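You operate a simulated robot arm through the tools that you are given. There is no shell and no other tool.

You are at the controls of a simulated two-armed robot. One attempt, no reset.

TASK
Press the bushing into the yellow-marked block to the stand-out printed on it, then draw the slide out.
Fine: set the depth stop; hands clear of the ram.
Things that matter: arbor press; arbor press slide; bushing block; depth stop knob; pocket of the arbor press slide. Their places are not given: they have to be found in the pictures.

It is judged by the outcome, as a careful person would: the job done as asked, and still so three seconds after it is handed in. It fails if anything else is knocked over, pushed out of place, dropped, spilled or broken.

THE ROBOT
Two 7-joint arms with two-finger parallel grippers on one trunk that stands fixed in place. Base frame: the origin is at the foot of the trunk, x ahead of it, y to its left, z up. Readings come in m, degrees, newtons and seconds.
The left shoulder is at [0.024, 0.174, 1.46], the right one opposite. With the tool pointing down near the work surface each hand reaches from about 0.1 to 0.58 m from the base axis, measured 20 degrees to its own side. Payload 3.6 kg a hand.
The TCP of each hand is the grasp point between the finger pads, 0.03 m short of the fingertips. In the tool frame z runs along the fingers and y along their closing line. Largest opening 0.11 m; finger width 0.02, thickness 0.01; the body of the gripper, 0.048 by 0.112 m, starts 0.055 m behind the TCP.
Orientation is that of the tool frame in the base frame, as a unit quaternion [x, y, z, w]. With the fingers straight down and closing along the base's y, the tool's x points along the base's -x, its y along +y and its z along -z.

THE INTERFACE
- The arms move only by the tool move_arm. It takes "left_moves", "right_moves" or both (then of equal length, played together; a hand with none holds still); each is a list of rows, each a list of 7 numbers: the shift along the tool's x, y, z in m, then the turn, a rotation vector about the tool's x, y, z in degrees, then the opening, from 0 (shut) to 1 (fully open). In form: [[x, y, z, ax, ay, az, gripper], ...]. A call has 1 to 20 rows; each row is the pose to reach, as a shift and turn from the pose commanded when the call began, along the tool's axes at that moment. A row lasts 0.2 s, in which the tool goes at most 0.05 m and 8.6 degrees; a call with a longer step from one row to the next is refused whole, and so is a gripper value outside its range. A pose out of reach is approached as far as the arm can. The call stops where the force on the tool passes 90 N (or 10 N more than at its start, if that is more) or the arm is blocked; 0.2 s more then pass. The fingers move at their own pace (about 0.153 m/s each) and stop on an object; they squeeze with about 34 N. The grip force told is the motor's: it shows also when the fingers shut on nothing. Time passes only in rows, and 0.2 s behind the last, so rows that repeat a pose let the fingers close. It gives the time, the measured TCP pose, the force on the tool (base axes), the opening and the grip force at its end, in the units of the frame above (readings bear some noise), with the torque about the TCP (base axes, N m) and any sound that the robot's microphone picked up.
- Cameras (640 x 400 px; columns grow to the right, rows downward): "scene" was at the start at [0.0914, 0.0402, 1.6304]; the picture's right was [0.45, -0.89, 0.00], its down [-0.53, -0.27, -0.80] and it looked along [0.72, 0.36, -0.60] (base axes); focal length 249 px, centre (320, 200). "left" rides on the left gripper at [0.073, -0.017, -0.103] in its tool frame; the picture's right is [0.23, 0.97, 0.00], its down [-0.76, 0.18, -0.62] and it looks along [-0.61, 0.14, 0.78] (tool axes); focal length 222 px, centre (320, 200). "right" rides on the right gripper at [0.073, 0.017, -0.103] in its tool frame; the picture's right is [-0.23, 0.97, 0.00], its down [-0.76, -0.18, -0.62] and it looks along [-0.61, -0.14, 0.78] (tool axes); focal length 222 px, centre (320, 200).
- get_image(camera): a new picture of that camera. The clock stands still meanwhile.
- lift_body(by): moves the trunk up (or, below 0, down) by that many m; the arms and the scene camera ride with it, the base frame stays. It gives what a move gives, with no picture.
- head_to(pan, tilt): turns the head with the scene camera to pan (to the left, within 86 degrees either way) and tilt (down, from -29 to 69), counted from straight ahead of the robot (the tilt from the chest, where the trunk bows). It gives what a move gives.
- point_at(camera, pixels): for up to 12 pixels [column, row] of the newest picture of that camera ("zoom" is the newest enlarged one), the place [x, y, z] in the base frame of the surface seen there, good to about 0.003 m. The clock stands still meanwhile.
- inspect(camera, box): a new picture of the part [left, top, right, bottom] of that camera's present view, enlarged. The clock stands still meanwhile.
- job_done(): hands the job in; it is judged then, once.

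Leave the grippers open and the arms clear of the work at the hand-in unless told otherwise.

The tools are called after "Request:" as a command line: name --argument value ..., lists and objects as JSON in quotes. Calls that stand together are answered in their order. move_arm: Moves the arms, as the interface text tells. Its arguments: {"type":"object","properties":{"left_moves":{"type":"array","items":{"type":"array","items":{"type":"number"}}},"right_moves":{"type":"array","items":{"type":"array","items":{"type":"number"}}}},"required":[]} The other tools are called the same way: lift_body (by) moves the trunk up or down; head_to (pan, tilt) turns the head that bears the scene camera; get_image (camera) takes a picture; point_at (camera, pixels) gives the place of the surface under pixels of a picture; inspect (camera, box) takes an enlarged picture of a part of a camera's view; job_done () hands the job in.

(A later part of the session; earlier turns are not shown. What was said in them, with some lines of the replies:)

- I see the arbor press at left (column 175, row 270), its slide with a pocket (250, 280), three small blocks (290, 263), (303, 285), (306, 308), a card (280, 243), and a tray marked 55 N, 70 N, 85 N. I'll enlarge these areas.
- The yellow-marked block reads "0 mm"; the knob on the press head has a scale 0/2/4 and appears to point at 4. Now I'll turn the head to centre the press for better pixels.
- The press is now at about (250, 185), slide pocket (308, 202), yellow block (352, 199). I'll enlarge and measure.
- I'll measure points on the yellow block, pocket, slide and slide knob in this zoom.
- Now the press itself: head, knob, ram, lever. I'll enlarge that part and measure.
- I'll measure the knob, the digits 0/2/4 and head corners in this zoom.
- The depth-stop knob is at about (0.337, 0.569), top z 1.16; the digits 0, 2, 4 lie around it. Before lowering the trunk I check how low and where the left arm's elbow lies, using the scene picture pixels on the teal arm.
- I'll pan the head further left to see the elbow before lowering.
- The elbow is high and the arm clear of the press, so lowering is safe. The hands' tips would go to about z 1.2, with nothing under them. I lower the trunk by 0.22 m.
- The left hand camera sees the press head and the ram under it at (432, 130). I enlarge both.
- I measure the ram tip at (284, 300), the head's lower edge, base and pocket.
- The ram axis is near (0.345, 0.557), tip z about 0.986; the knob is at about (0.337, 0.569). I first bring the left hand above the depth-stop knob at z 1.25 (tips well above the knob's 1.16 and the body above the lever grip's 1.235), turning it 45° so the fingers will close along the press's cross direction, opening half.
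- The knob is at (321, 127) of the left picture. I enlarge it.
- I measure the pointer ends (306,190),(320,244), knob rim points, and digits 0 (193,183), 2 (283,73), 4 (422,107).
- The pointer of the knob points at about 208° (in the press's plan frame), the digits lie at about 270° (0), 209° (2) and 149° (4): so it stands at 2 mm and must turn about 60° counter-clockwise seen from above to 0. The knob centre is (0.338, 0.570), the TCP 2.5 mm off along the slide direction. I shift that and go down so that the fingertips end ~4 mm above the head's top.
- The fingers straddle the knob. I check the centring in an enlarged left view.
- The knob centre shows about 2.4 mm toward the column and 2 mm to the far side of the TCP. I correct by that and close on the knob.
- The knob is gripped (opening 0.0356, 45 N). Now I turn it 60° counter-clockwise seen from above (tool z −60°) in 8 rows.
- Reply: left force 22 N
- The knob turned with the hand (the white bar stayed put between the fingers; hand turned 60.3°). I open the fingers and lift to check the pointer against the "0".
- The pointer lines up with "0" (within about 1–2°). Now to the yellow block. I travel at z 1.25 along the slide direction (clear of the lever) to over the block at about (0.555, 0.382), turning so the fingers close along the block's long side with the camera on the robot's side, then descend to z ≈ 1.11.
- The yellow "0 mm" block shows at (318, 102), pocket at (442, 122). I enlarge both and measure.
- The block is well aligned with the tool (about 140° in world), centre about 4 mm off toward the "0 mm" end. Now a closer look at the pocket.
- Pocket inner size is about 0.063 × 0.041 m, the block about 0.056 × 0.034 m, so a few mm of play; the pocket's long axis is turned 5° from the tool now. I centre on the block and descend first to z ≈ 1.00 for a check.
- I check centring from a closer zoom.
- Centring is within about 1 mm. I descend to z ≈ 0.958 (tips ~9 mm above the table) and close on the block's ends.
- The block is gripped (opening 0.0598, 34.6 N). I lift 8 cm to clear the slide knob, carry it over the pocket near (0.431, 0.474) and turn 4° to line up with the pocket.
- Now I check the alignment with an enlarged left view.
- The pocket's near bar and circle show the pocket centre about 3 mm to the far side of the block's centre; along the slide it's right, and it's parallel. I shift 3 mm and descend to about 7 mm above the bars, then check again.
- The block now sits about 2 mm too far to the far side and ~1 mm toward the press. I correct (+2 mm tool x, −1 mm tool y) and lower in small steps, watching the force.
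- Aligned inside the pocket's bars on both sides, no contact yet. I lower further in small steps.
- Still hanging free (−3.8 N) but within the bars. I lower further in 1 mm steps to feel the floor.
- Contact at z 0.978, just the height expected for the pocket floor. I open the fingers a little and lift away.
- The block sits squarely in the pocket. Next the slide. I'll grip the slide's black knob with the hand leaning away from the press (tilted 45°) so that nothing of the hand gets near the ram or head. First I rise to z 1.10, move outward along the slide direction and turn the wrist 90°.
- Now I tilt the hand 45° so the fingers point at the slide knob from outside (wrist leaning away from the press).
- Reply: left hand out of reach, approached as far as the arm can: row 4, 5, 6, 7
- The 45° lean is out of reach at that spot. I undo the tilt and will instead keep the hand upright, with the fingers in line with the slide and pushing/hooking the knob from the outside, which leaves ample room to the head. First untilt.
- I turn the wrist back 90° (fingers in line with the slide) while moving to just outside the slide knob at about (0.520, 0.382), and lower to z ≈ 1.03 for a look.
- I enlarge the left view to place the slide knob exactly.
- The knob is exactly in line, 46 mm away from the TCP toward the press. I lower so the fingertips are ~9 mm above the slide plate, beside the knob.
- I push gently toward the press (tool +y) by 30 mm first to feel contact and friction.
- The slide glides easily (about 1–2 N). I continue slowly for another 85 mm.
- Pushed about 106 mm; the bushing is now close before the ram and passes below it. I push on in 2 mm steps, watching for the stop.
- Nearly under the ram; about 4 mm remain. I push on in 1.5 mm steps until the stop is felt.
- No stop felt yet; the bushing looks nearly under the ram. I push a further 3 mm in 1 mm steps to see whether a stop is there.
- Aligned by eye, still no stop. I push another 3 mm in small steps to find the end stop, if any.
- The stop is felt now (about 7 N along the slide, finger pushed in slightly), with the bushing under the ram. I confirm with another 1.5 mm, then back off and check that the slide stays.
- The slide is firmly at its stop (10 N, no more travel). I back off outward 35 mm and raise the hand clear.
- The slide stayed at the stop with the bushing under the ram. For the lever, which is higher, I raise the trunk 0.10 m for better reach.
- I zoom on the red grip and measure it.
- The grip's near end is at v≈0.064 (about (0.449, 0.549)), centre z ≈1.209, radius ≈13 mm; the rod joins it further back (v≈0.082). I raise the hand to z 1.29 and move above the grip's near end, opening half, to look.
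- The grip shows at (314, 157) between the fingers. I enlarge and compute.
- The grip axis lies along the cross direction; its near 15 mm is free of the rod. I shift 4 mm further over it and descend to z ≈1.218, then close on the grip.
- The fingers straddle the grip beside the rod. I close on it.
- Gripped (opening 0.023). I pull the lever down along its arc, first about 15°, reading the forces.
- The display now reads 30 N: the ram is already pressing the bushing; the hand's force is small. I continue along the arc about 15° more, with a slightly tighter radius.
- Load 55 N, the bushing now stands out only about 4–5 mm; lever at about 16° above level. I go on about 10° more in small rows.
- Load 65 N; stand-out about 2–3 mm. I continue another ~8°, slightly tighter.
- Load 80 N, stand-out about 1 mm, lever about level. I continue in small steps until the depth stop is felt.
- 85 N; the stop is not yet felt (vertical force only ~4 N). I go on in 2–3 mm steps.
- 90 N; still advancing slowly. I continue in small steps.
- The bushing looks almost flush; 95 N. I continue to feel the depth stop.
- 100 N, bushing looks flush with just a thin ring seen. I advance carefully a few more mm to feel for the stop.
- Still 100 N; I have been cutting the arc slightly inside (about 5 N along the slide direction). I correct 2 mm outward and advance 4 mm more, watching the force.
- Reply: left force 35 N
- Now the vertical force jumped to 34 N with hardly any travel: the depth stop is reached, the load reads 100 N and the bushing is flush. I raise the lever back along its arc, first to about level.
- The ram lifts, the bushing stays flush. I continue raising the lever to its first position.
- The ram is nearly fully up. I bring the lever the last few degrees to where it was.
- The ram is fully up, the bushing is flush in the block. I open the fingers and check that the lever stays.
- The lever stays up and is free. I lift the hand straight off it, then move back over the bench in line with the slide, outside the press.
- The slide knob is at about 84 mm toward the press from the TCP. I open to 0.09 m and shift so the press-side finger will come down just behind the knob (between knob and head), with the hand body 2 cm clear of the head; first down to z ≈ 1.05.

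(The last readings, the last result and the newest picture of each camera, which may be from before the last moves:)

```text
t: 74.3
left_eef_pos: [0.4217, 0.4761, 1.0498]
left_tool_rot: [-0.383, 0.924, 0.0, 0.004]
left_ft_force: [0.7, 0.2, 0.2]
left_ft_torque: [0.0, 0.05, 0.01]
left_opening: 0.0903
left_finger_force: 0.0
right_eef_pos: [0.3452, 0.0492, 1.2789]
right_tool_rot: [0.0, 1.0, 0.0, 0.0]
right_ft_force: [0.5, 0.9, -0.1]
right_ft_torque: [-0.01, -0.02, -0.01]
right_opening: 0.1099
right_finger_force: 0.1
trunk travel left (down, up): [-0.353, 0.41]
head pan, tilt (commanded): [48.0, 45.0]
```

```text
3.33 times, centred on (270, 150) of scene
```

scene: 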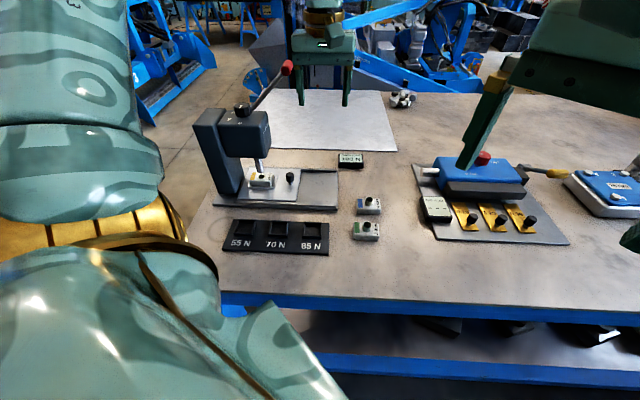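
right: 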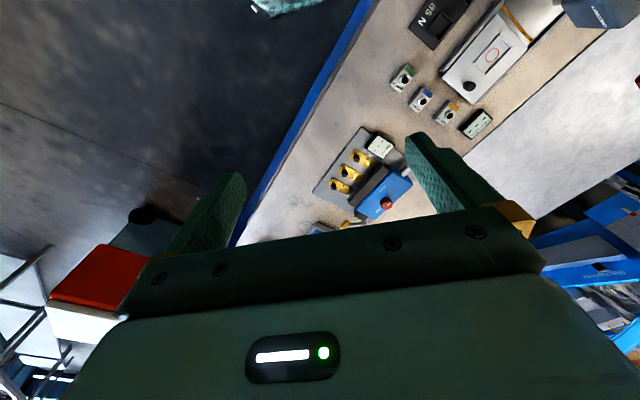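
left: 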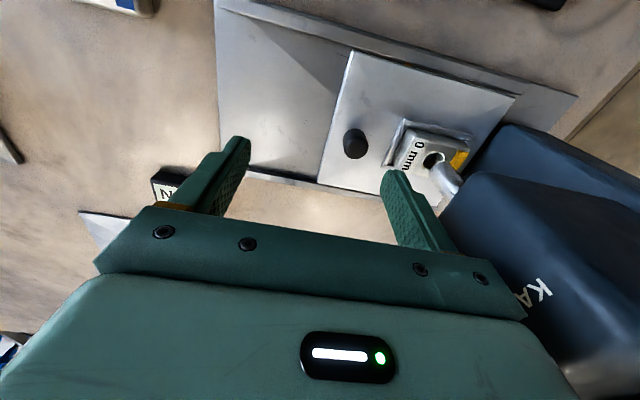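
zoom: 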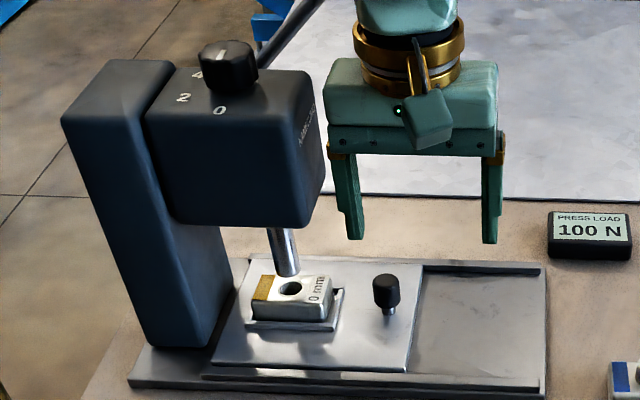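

The press-side finger would come down about 4 mm behind the knob; I add 3 mm and descend to z ≈ 0.982.

Request:
move_arm --left_moves '[[-0.001, 0.003, 0.0, 0, 0, 0, 0.82], [-0.001, 0.003, 0.025, 0, 0, 0, 0.82], [-0.001, 0.003, 0.05, 0, 0, 0, 0.82], [-0.001, 0.003, 0.067, 0, 0, 0, 0.82], [-0.001, 0.003, 0.067, 0, 0, 0, 0.82]]'

Request:
get_image --camera "left"

Request:
inspect --camera "scene" --box '[190, 90, 350, 210]'

```text
t: 75.5
left_eef_pos: [0.4222, 0.4772, 0.9819]
left_tool_rot: [-0.383, 0.924, 0.0, 0.002]
left_ft_force: [0.5, 0.6, -0.5]
left_ft_torque: [0.0, 0.0, -0.01]
left_opening: 0.0902
left_finger_force: 0.0
right_eef_pos: [0.3435, 0.0502, 1.2784]
right_tool_rot: [0.0, 1.0, 0.0, 0.0]
right_ft_force: [0.0, -0.1, -0.2]
right_ft_torque: [-0.01, 0.0, 0.03]
right_opening: 0.11
right_finger_force: 0.1
trunk travel left (down, up): [-0.353, 0.41]
head pan, tilt (commanded): [48.0, 45.0]
```

```text
taken
```

left: 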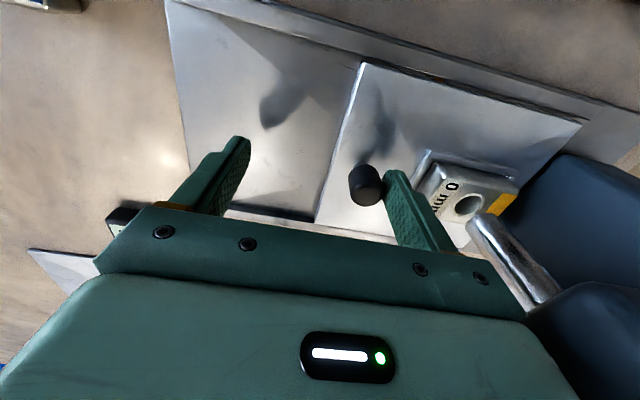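

```text
3.33 times, centred on (270, 150) of scene
```

zoom: 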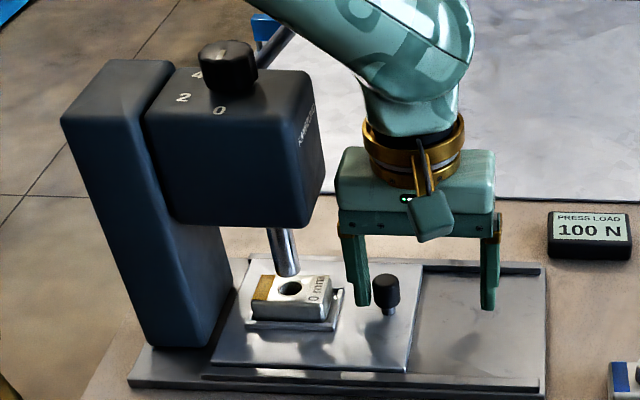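

The finger stands between the knob and the block. I draw the slide outward slowly (tool −y).

Request:
move_arm --left_moves '[[0, -0.005, 0, 0, 0, 0, 0.82], [0, -0.01, 0, 0, 0, 0, 0.82], [0, -0.016, 0, 0, 0, 0, 0.82], [0, -0.023, 0, 0, 0, 0, 0.82], [0, -0.03, 0, 0, 0, 0, 0.82], [0, -0.037, 0, 0, 0, 0, 0.82], [0, -0.044, 0, 0, 0, 0, 0.82], [0, -0.051, 0, 0, 0, 0, 0.82], [0, -0.058, 0, 0, 0, 0, 0.82], [0, -0.065, 0, 0, 0, 0, 0.82]]'

Request:
inspect --camera "scene" --box '[190, 90, 350, 210]'

```text
t: 77.7
left_eef_pos: [0.4689, 0.433, 0.9822]
left_tool_rot: [-0.384, 0.923, -0.001, 0.001]
left_ft_force: [0.7, 0.3, -0.8]
left_ft_torque: [0.03, 0.02, 0.01]
left_opening: 0.0905
left_finger_force: 0.6
right_eef_pos: [0.3443, 0.0508, 1.2785]
right_tool_rot: [0.001, 1.0, 0.0, 0.0]
right_ft_force: [0.3, 0.2, 0.7]
right_ft_torque: [-0.02, 0.0, 0.04]
right_opening: 0.1099
right_finger_force: 0.1
trunk travel left (down, up): [-0.353, 0.41]
head pan, tilt (commanded): [48.0, 45.0]
```

```text
3.33 times, centred on (270, 150) of scene
```

zoom: 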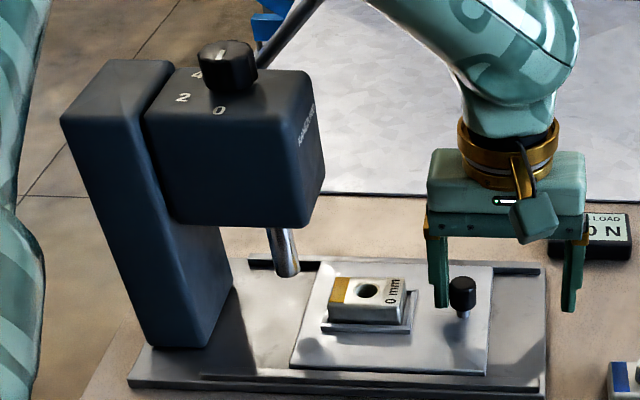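

The slide follows with the block in its pocket. Before going on I check where the blue block lies relative to the outer finger's path.

Request:
get_image --camera "scene"

Request:
inspect --camera "scene" --box '[310, 150, 400, 220]'

Request:
get_image --camera "left"

```text
taken
```

scene: 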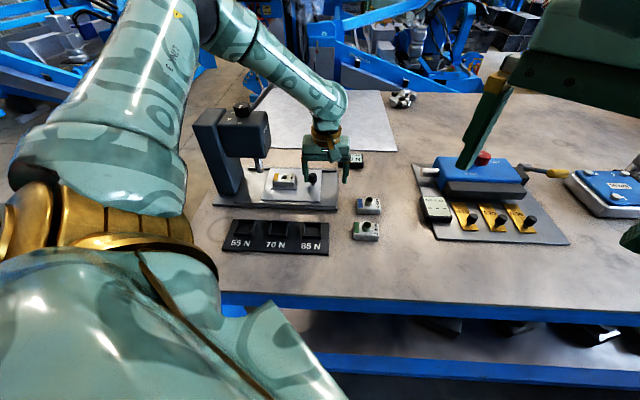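

```text
5.71 times, centred on (355, 185) of scene
```

zoom: 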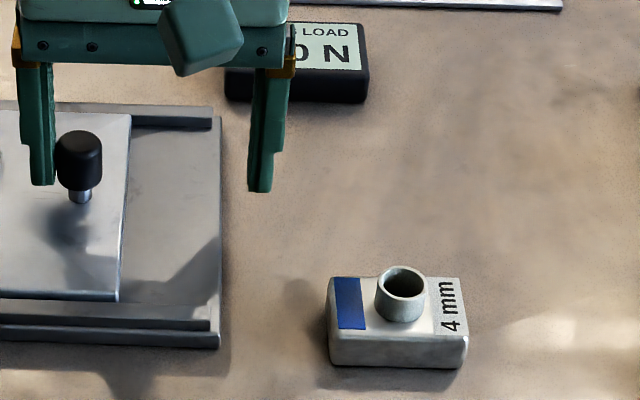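

```text
taken
```

left: 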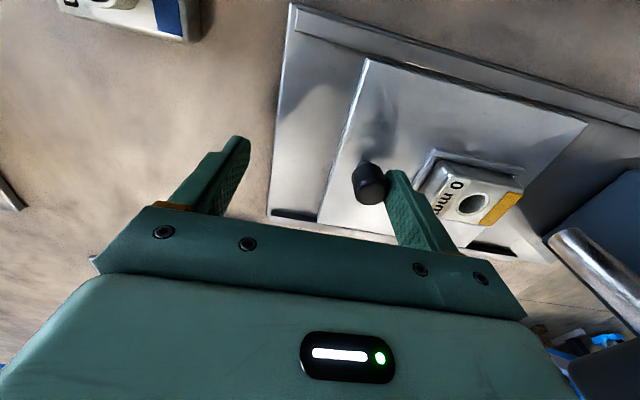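

The blue block is about 4 cm to the side of the finger's path, so the way is free. I continue drawing the slide out.

Request:
move_arm --left_moves '[[0, -0.007, 0, 0, 0, 0, 0.82], [0, -0.014, 0, 0, 0, 0, 0.82], [0, -0.021, 0, 0, 0, 0, 0.82], [0, -0.028, 0, 0, 0, 0, 0.82], [0, -0.035, 0, 0, 0, 0, 0.82], [0, -0.042, 0, 0, 0, 0, 0.82], [0, -0.049, 0, 0, 0, 0, 0.82], [0, -0.055, 0, 0, 0, 0, 0.82], [0, -0.055, 0, 0, 0, 0, 0.82]]'

Request:
inspect --camera "scene" --box '[210, 110, 370, 230]'

```text
t: 79.7
left_eef_pos: [0.5058, 0.394, 0.9809]
left_tool_rot: [-0.384, 0.923, 0.0, 0.001]
left_ft_force: [-0.7, 0.3, 0.1]
left_ft_torque: [-0.04, 0.04, -0.01]
left_opening: 0.0906
left_finger_force: 0.8
right_eef_pos: [0.3449, 0.05, 1.2784]
right_tool_rot: [0.0, 1.0, 0.0, -0.001]
right_ft_force: [-0.4, 0.5, -0.4]
right_ft_torque: [0.02, -0.03, -0.01]
right_opening: 0.11
right_finger_force: 0.0
trunk travel left (down, up): [-0.353, 0.41]
head pan, tilt (commanded): [48.0, 45.0]
```

```text
3.33 times, centred on (290, 170) of scene
```

zoom: 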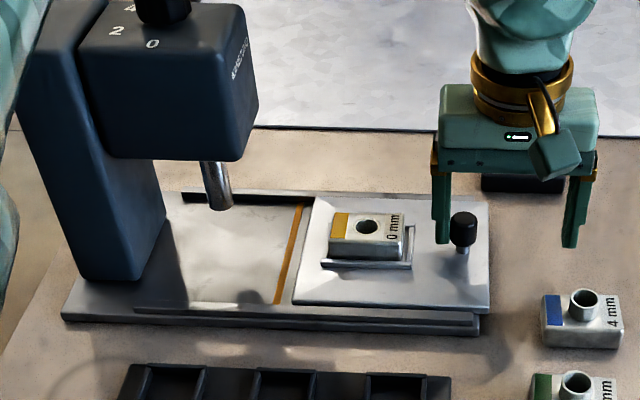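

Nearly out (gap to the yellow line almost as at the start). I pull on in 1.5 mm steps to feel the outer stop.

Request:
move_arm --left_moves '[[0, -0.0015, 0, 0, 0, 0, 0.82], [0, -0.003, 0, 0, 0, 0, 0.82], [0, -0.0045, 0, 0, 0, 0, 0.82], [0, -0.006, 0, 0, 0, 0, 0.82], [0, -0.006, 0, 0, 0, 0, 0.82]]'

Request:
inspect --camera "scene" --box '[190, 95, 350, 195]'

```text
t: 80.9
left_eef_pos: [0.5102, 0.3921, 0.9816]
left_tool_rot: [-0.384, 0.923, 0.0, 0.003]
left_ft_force: [-5.5, 4.7, -2.2]
left_ft_torque: [0.07, 0.13, 0.02]
left_opening: 0.0942
left_finger_force: 3.6
right_eef_pos: [0.3439, 0.0516, 1.2787]
right_tool_rot: [0.0, 1.0, 0.0, -0.001]
right_ft_force: [-0.8, -0.3, -0.1]
right_ft_torque: [-0.02, -0.02, 0.0]
right_opening: 0.11
right_finger_force: 0.0
trunk travel left (down, up): [-0.353, 0.41]
head pan, tilt (commanded): [48.0, 45.0]
```

```text
4.00 times, centred on (270, 145) of scene
```

zoom: 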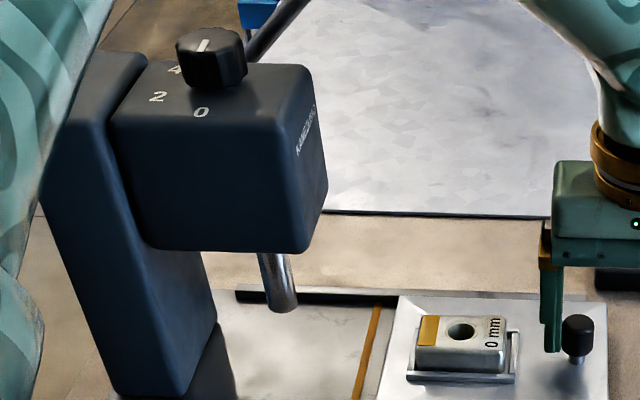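

The outer stop is felt and the slide stands as at the start, the block flush in its pocket. I ease the finger off the knob, lift straight up, then retreat toward the robot.

Request:
move_arm --left_moves '[[0, 0.004, 0, 0, 0, 0, 0.82], [0, 0.006, 0, 0, 0, 0, 0.82], [0, 0.006, -0.03, 0, 0, 0, 0.82], [0, 0.006, -0.07, 0, 0, 0, 0.82], [0, 0.006, -0.11, 0, 0, 0, 0.82], [0, 0.006, -0.155, 0, 0, 0, 0.82], [0, 0.006, -0.2, 0, 0, 0, 0.82], [0.04, 0.006, -0.23, 0, 0, 0, 0.9], [0.08, 0.006, -0.25, 0, 0, 0, 1], [0.12, 0.006, -0.25, 0, 0, 0, 1], [0.12, 0.006, -0.25, 0, 0, 0, 1]]'

Request:
get_image --camera "scene"

Request:
inspect --camera "scene" --box '[190, 80, 390, 220]'

Request:
inspect --camera "scene" --box '[280, 165, 340, 210]'

Request:
get_image --camera "left"

```text
t: 83.3
left_eef_pos: [0.4201, 0.3106, 1.2314]
left_tool_rot: [-0.384, 0.923, -0.001, 0.001]
left_ft_force: [0.7, 0.5, -0.6]
left_ft_torque: [-0.01, 0.01, 0.0]
left_opening: 0.11
left_finger_force: 0.0
right_eef_pos: [0.3459, 0.0504, 1.2791]
right_tool_rot: [0.0, 1.0, 0.0, -0.001]
right_ft_force: [0.2, 0.1, -0.2]
right_ft_torque: [-0.02, 0.01, 0.0]
right_opening: 0.1103
right_finger_force: 0.1
trunk travel left (down, up): [-0.353, 0.41]
head pan, tilt (commanded): [48.0, 45.0]
```

```text
taken
```

scene: 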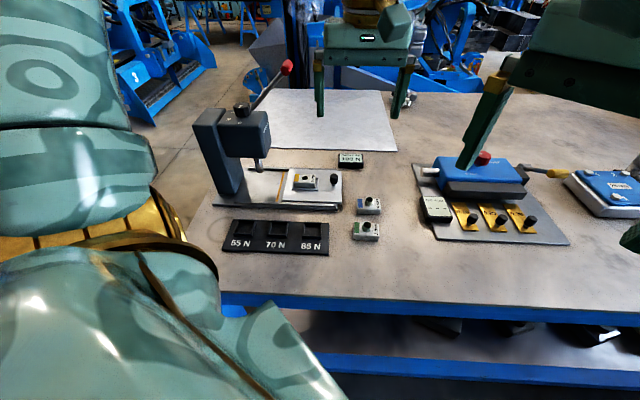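

```text
2.86 times, centred on (290, 150) of scene
```

zoom: 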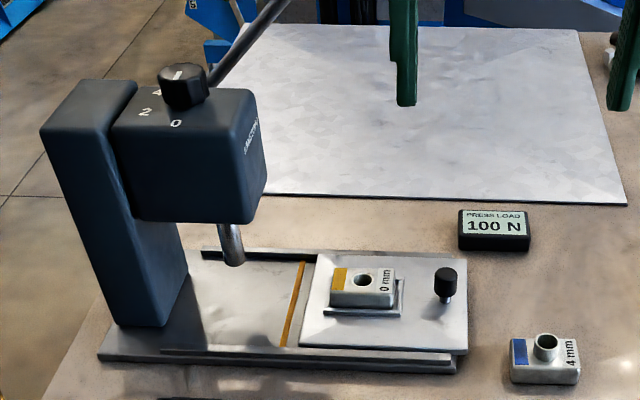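

```text
8.89 times, centred on (310, 188) of scene
```

zoom: 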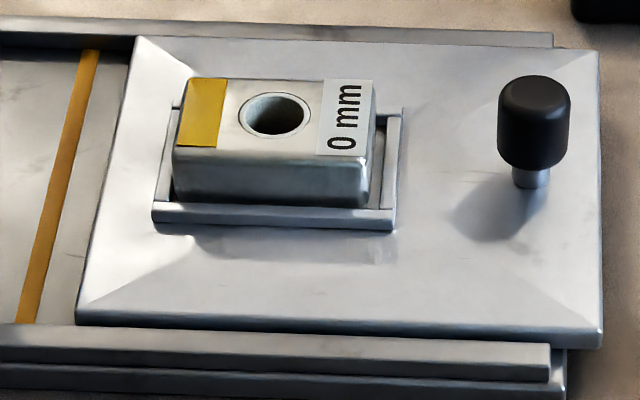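

```text
taken
```

left: 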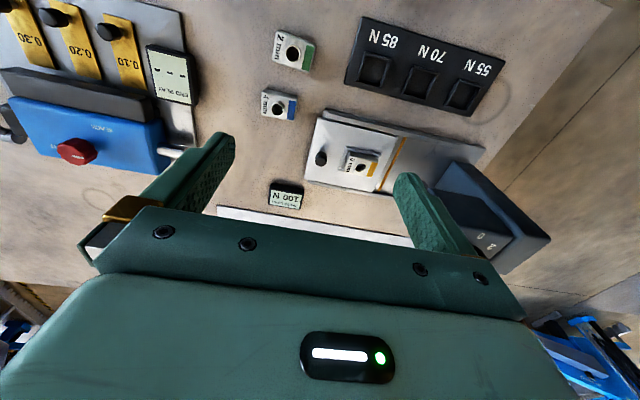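

All is as asked. The bushing is flush ("0 mm") in the yellow-marked block, and the slide is drawn fully out with the block in its pocket. The lever is up, both grippers are open, and the hands are clear. Nothing else was moved. I hand the job in.

Request:
job_done

```text
The job is handed in.
```

I pressed the bushing into the yellow-marked block to its printed 0 mm stand-out, and the slide is back out at its outer stop. I judged "flush" by eye from the camera pictures, which can't show differences much below about 0.3 mm.

- **Depth stop:** the knob stood at 2, so I turned it about 60° to 0. It reads within a degree or two of the mark.
- **Pressing:** I pulled the lever down until the depth stop was clearly felt. The press load display read 100 N.
- **Hands and ram:** the hand worked the lever grip well to the side of the ram throughout.
- **At hand-in:** the block is seated in the slide's pocket and the ram and lever are back up. Both grippers are open and the arms are clear. Nothing else on the bench looked moved.
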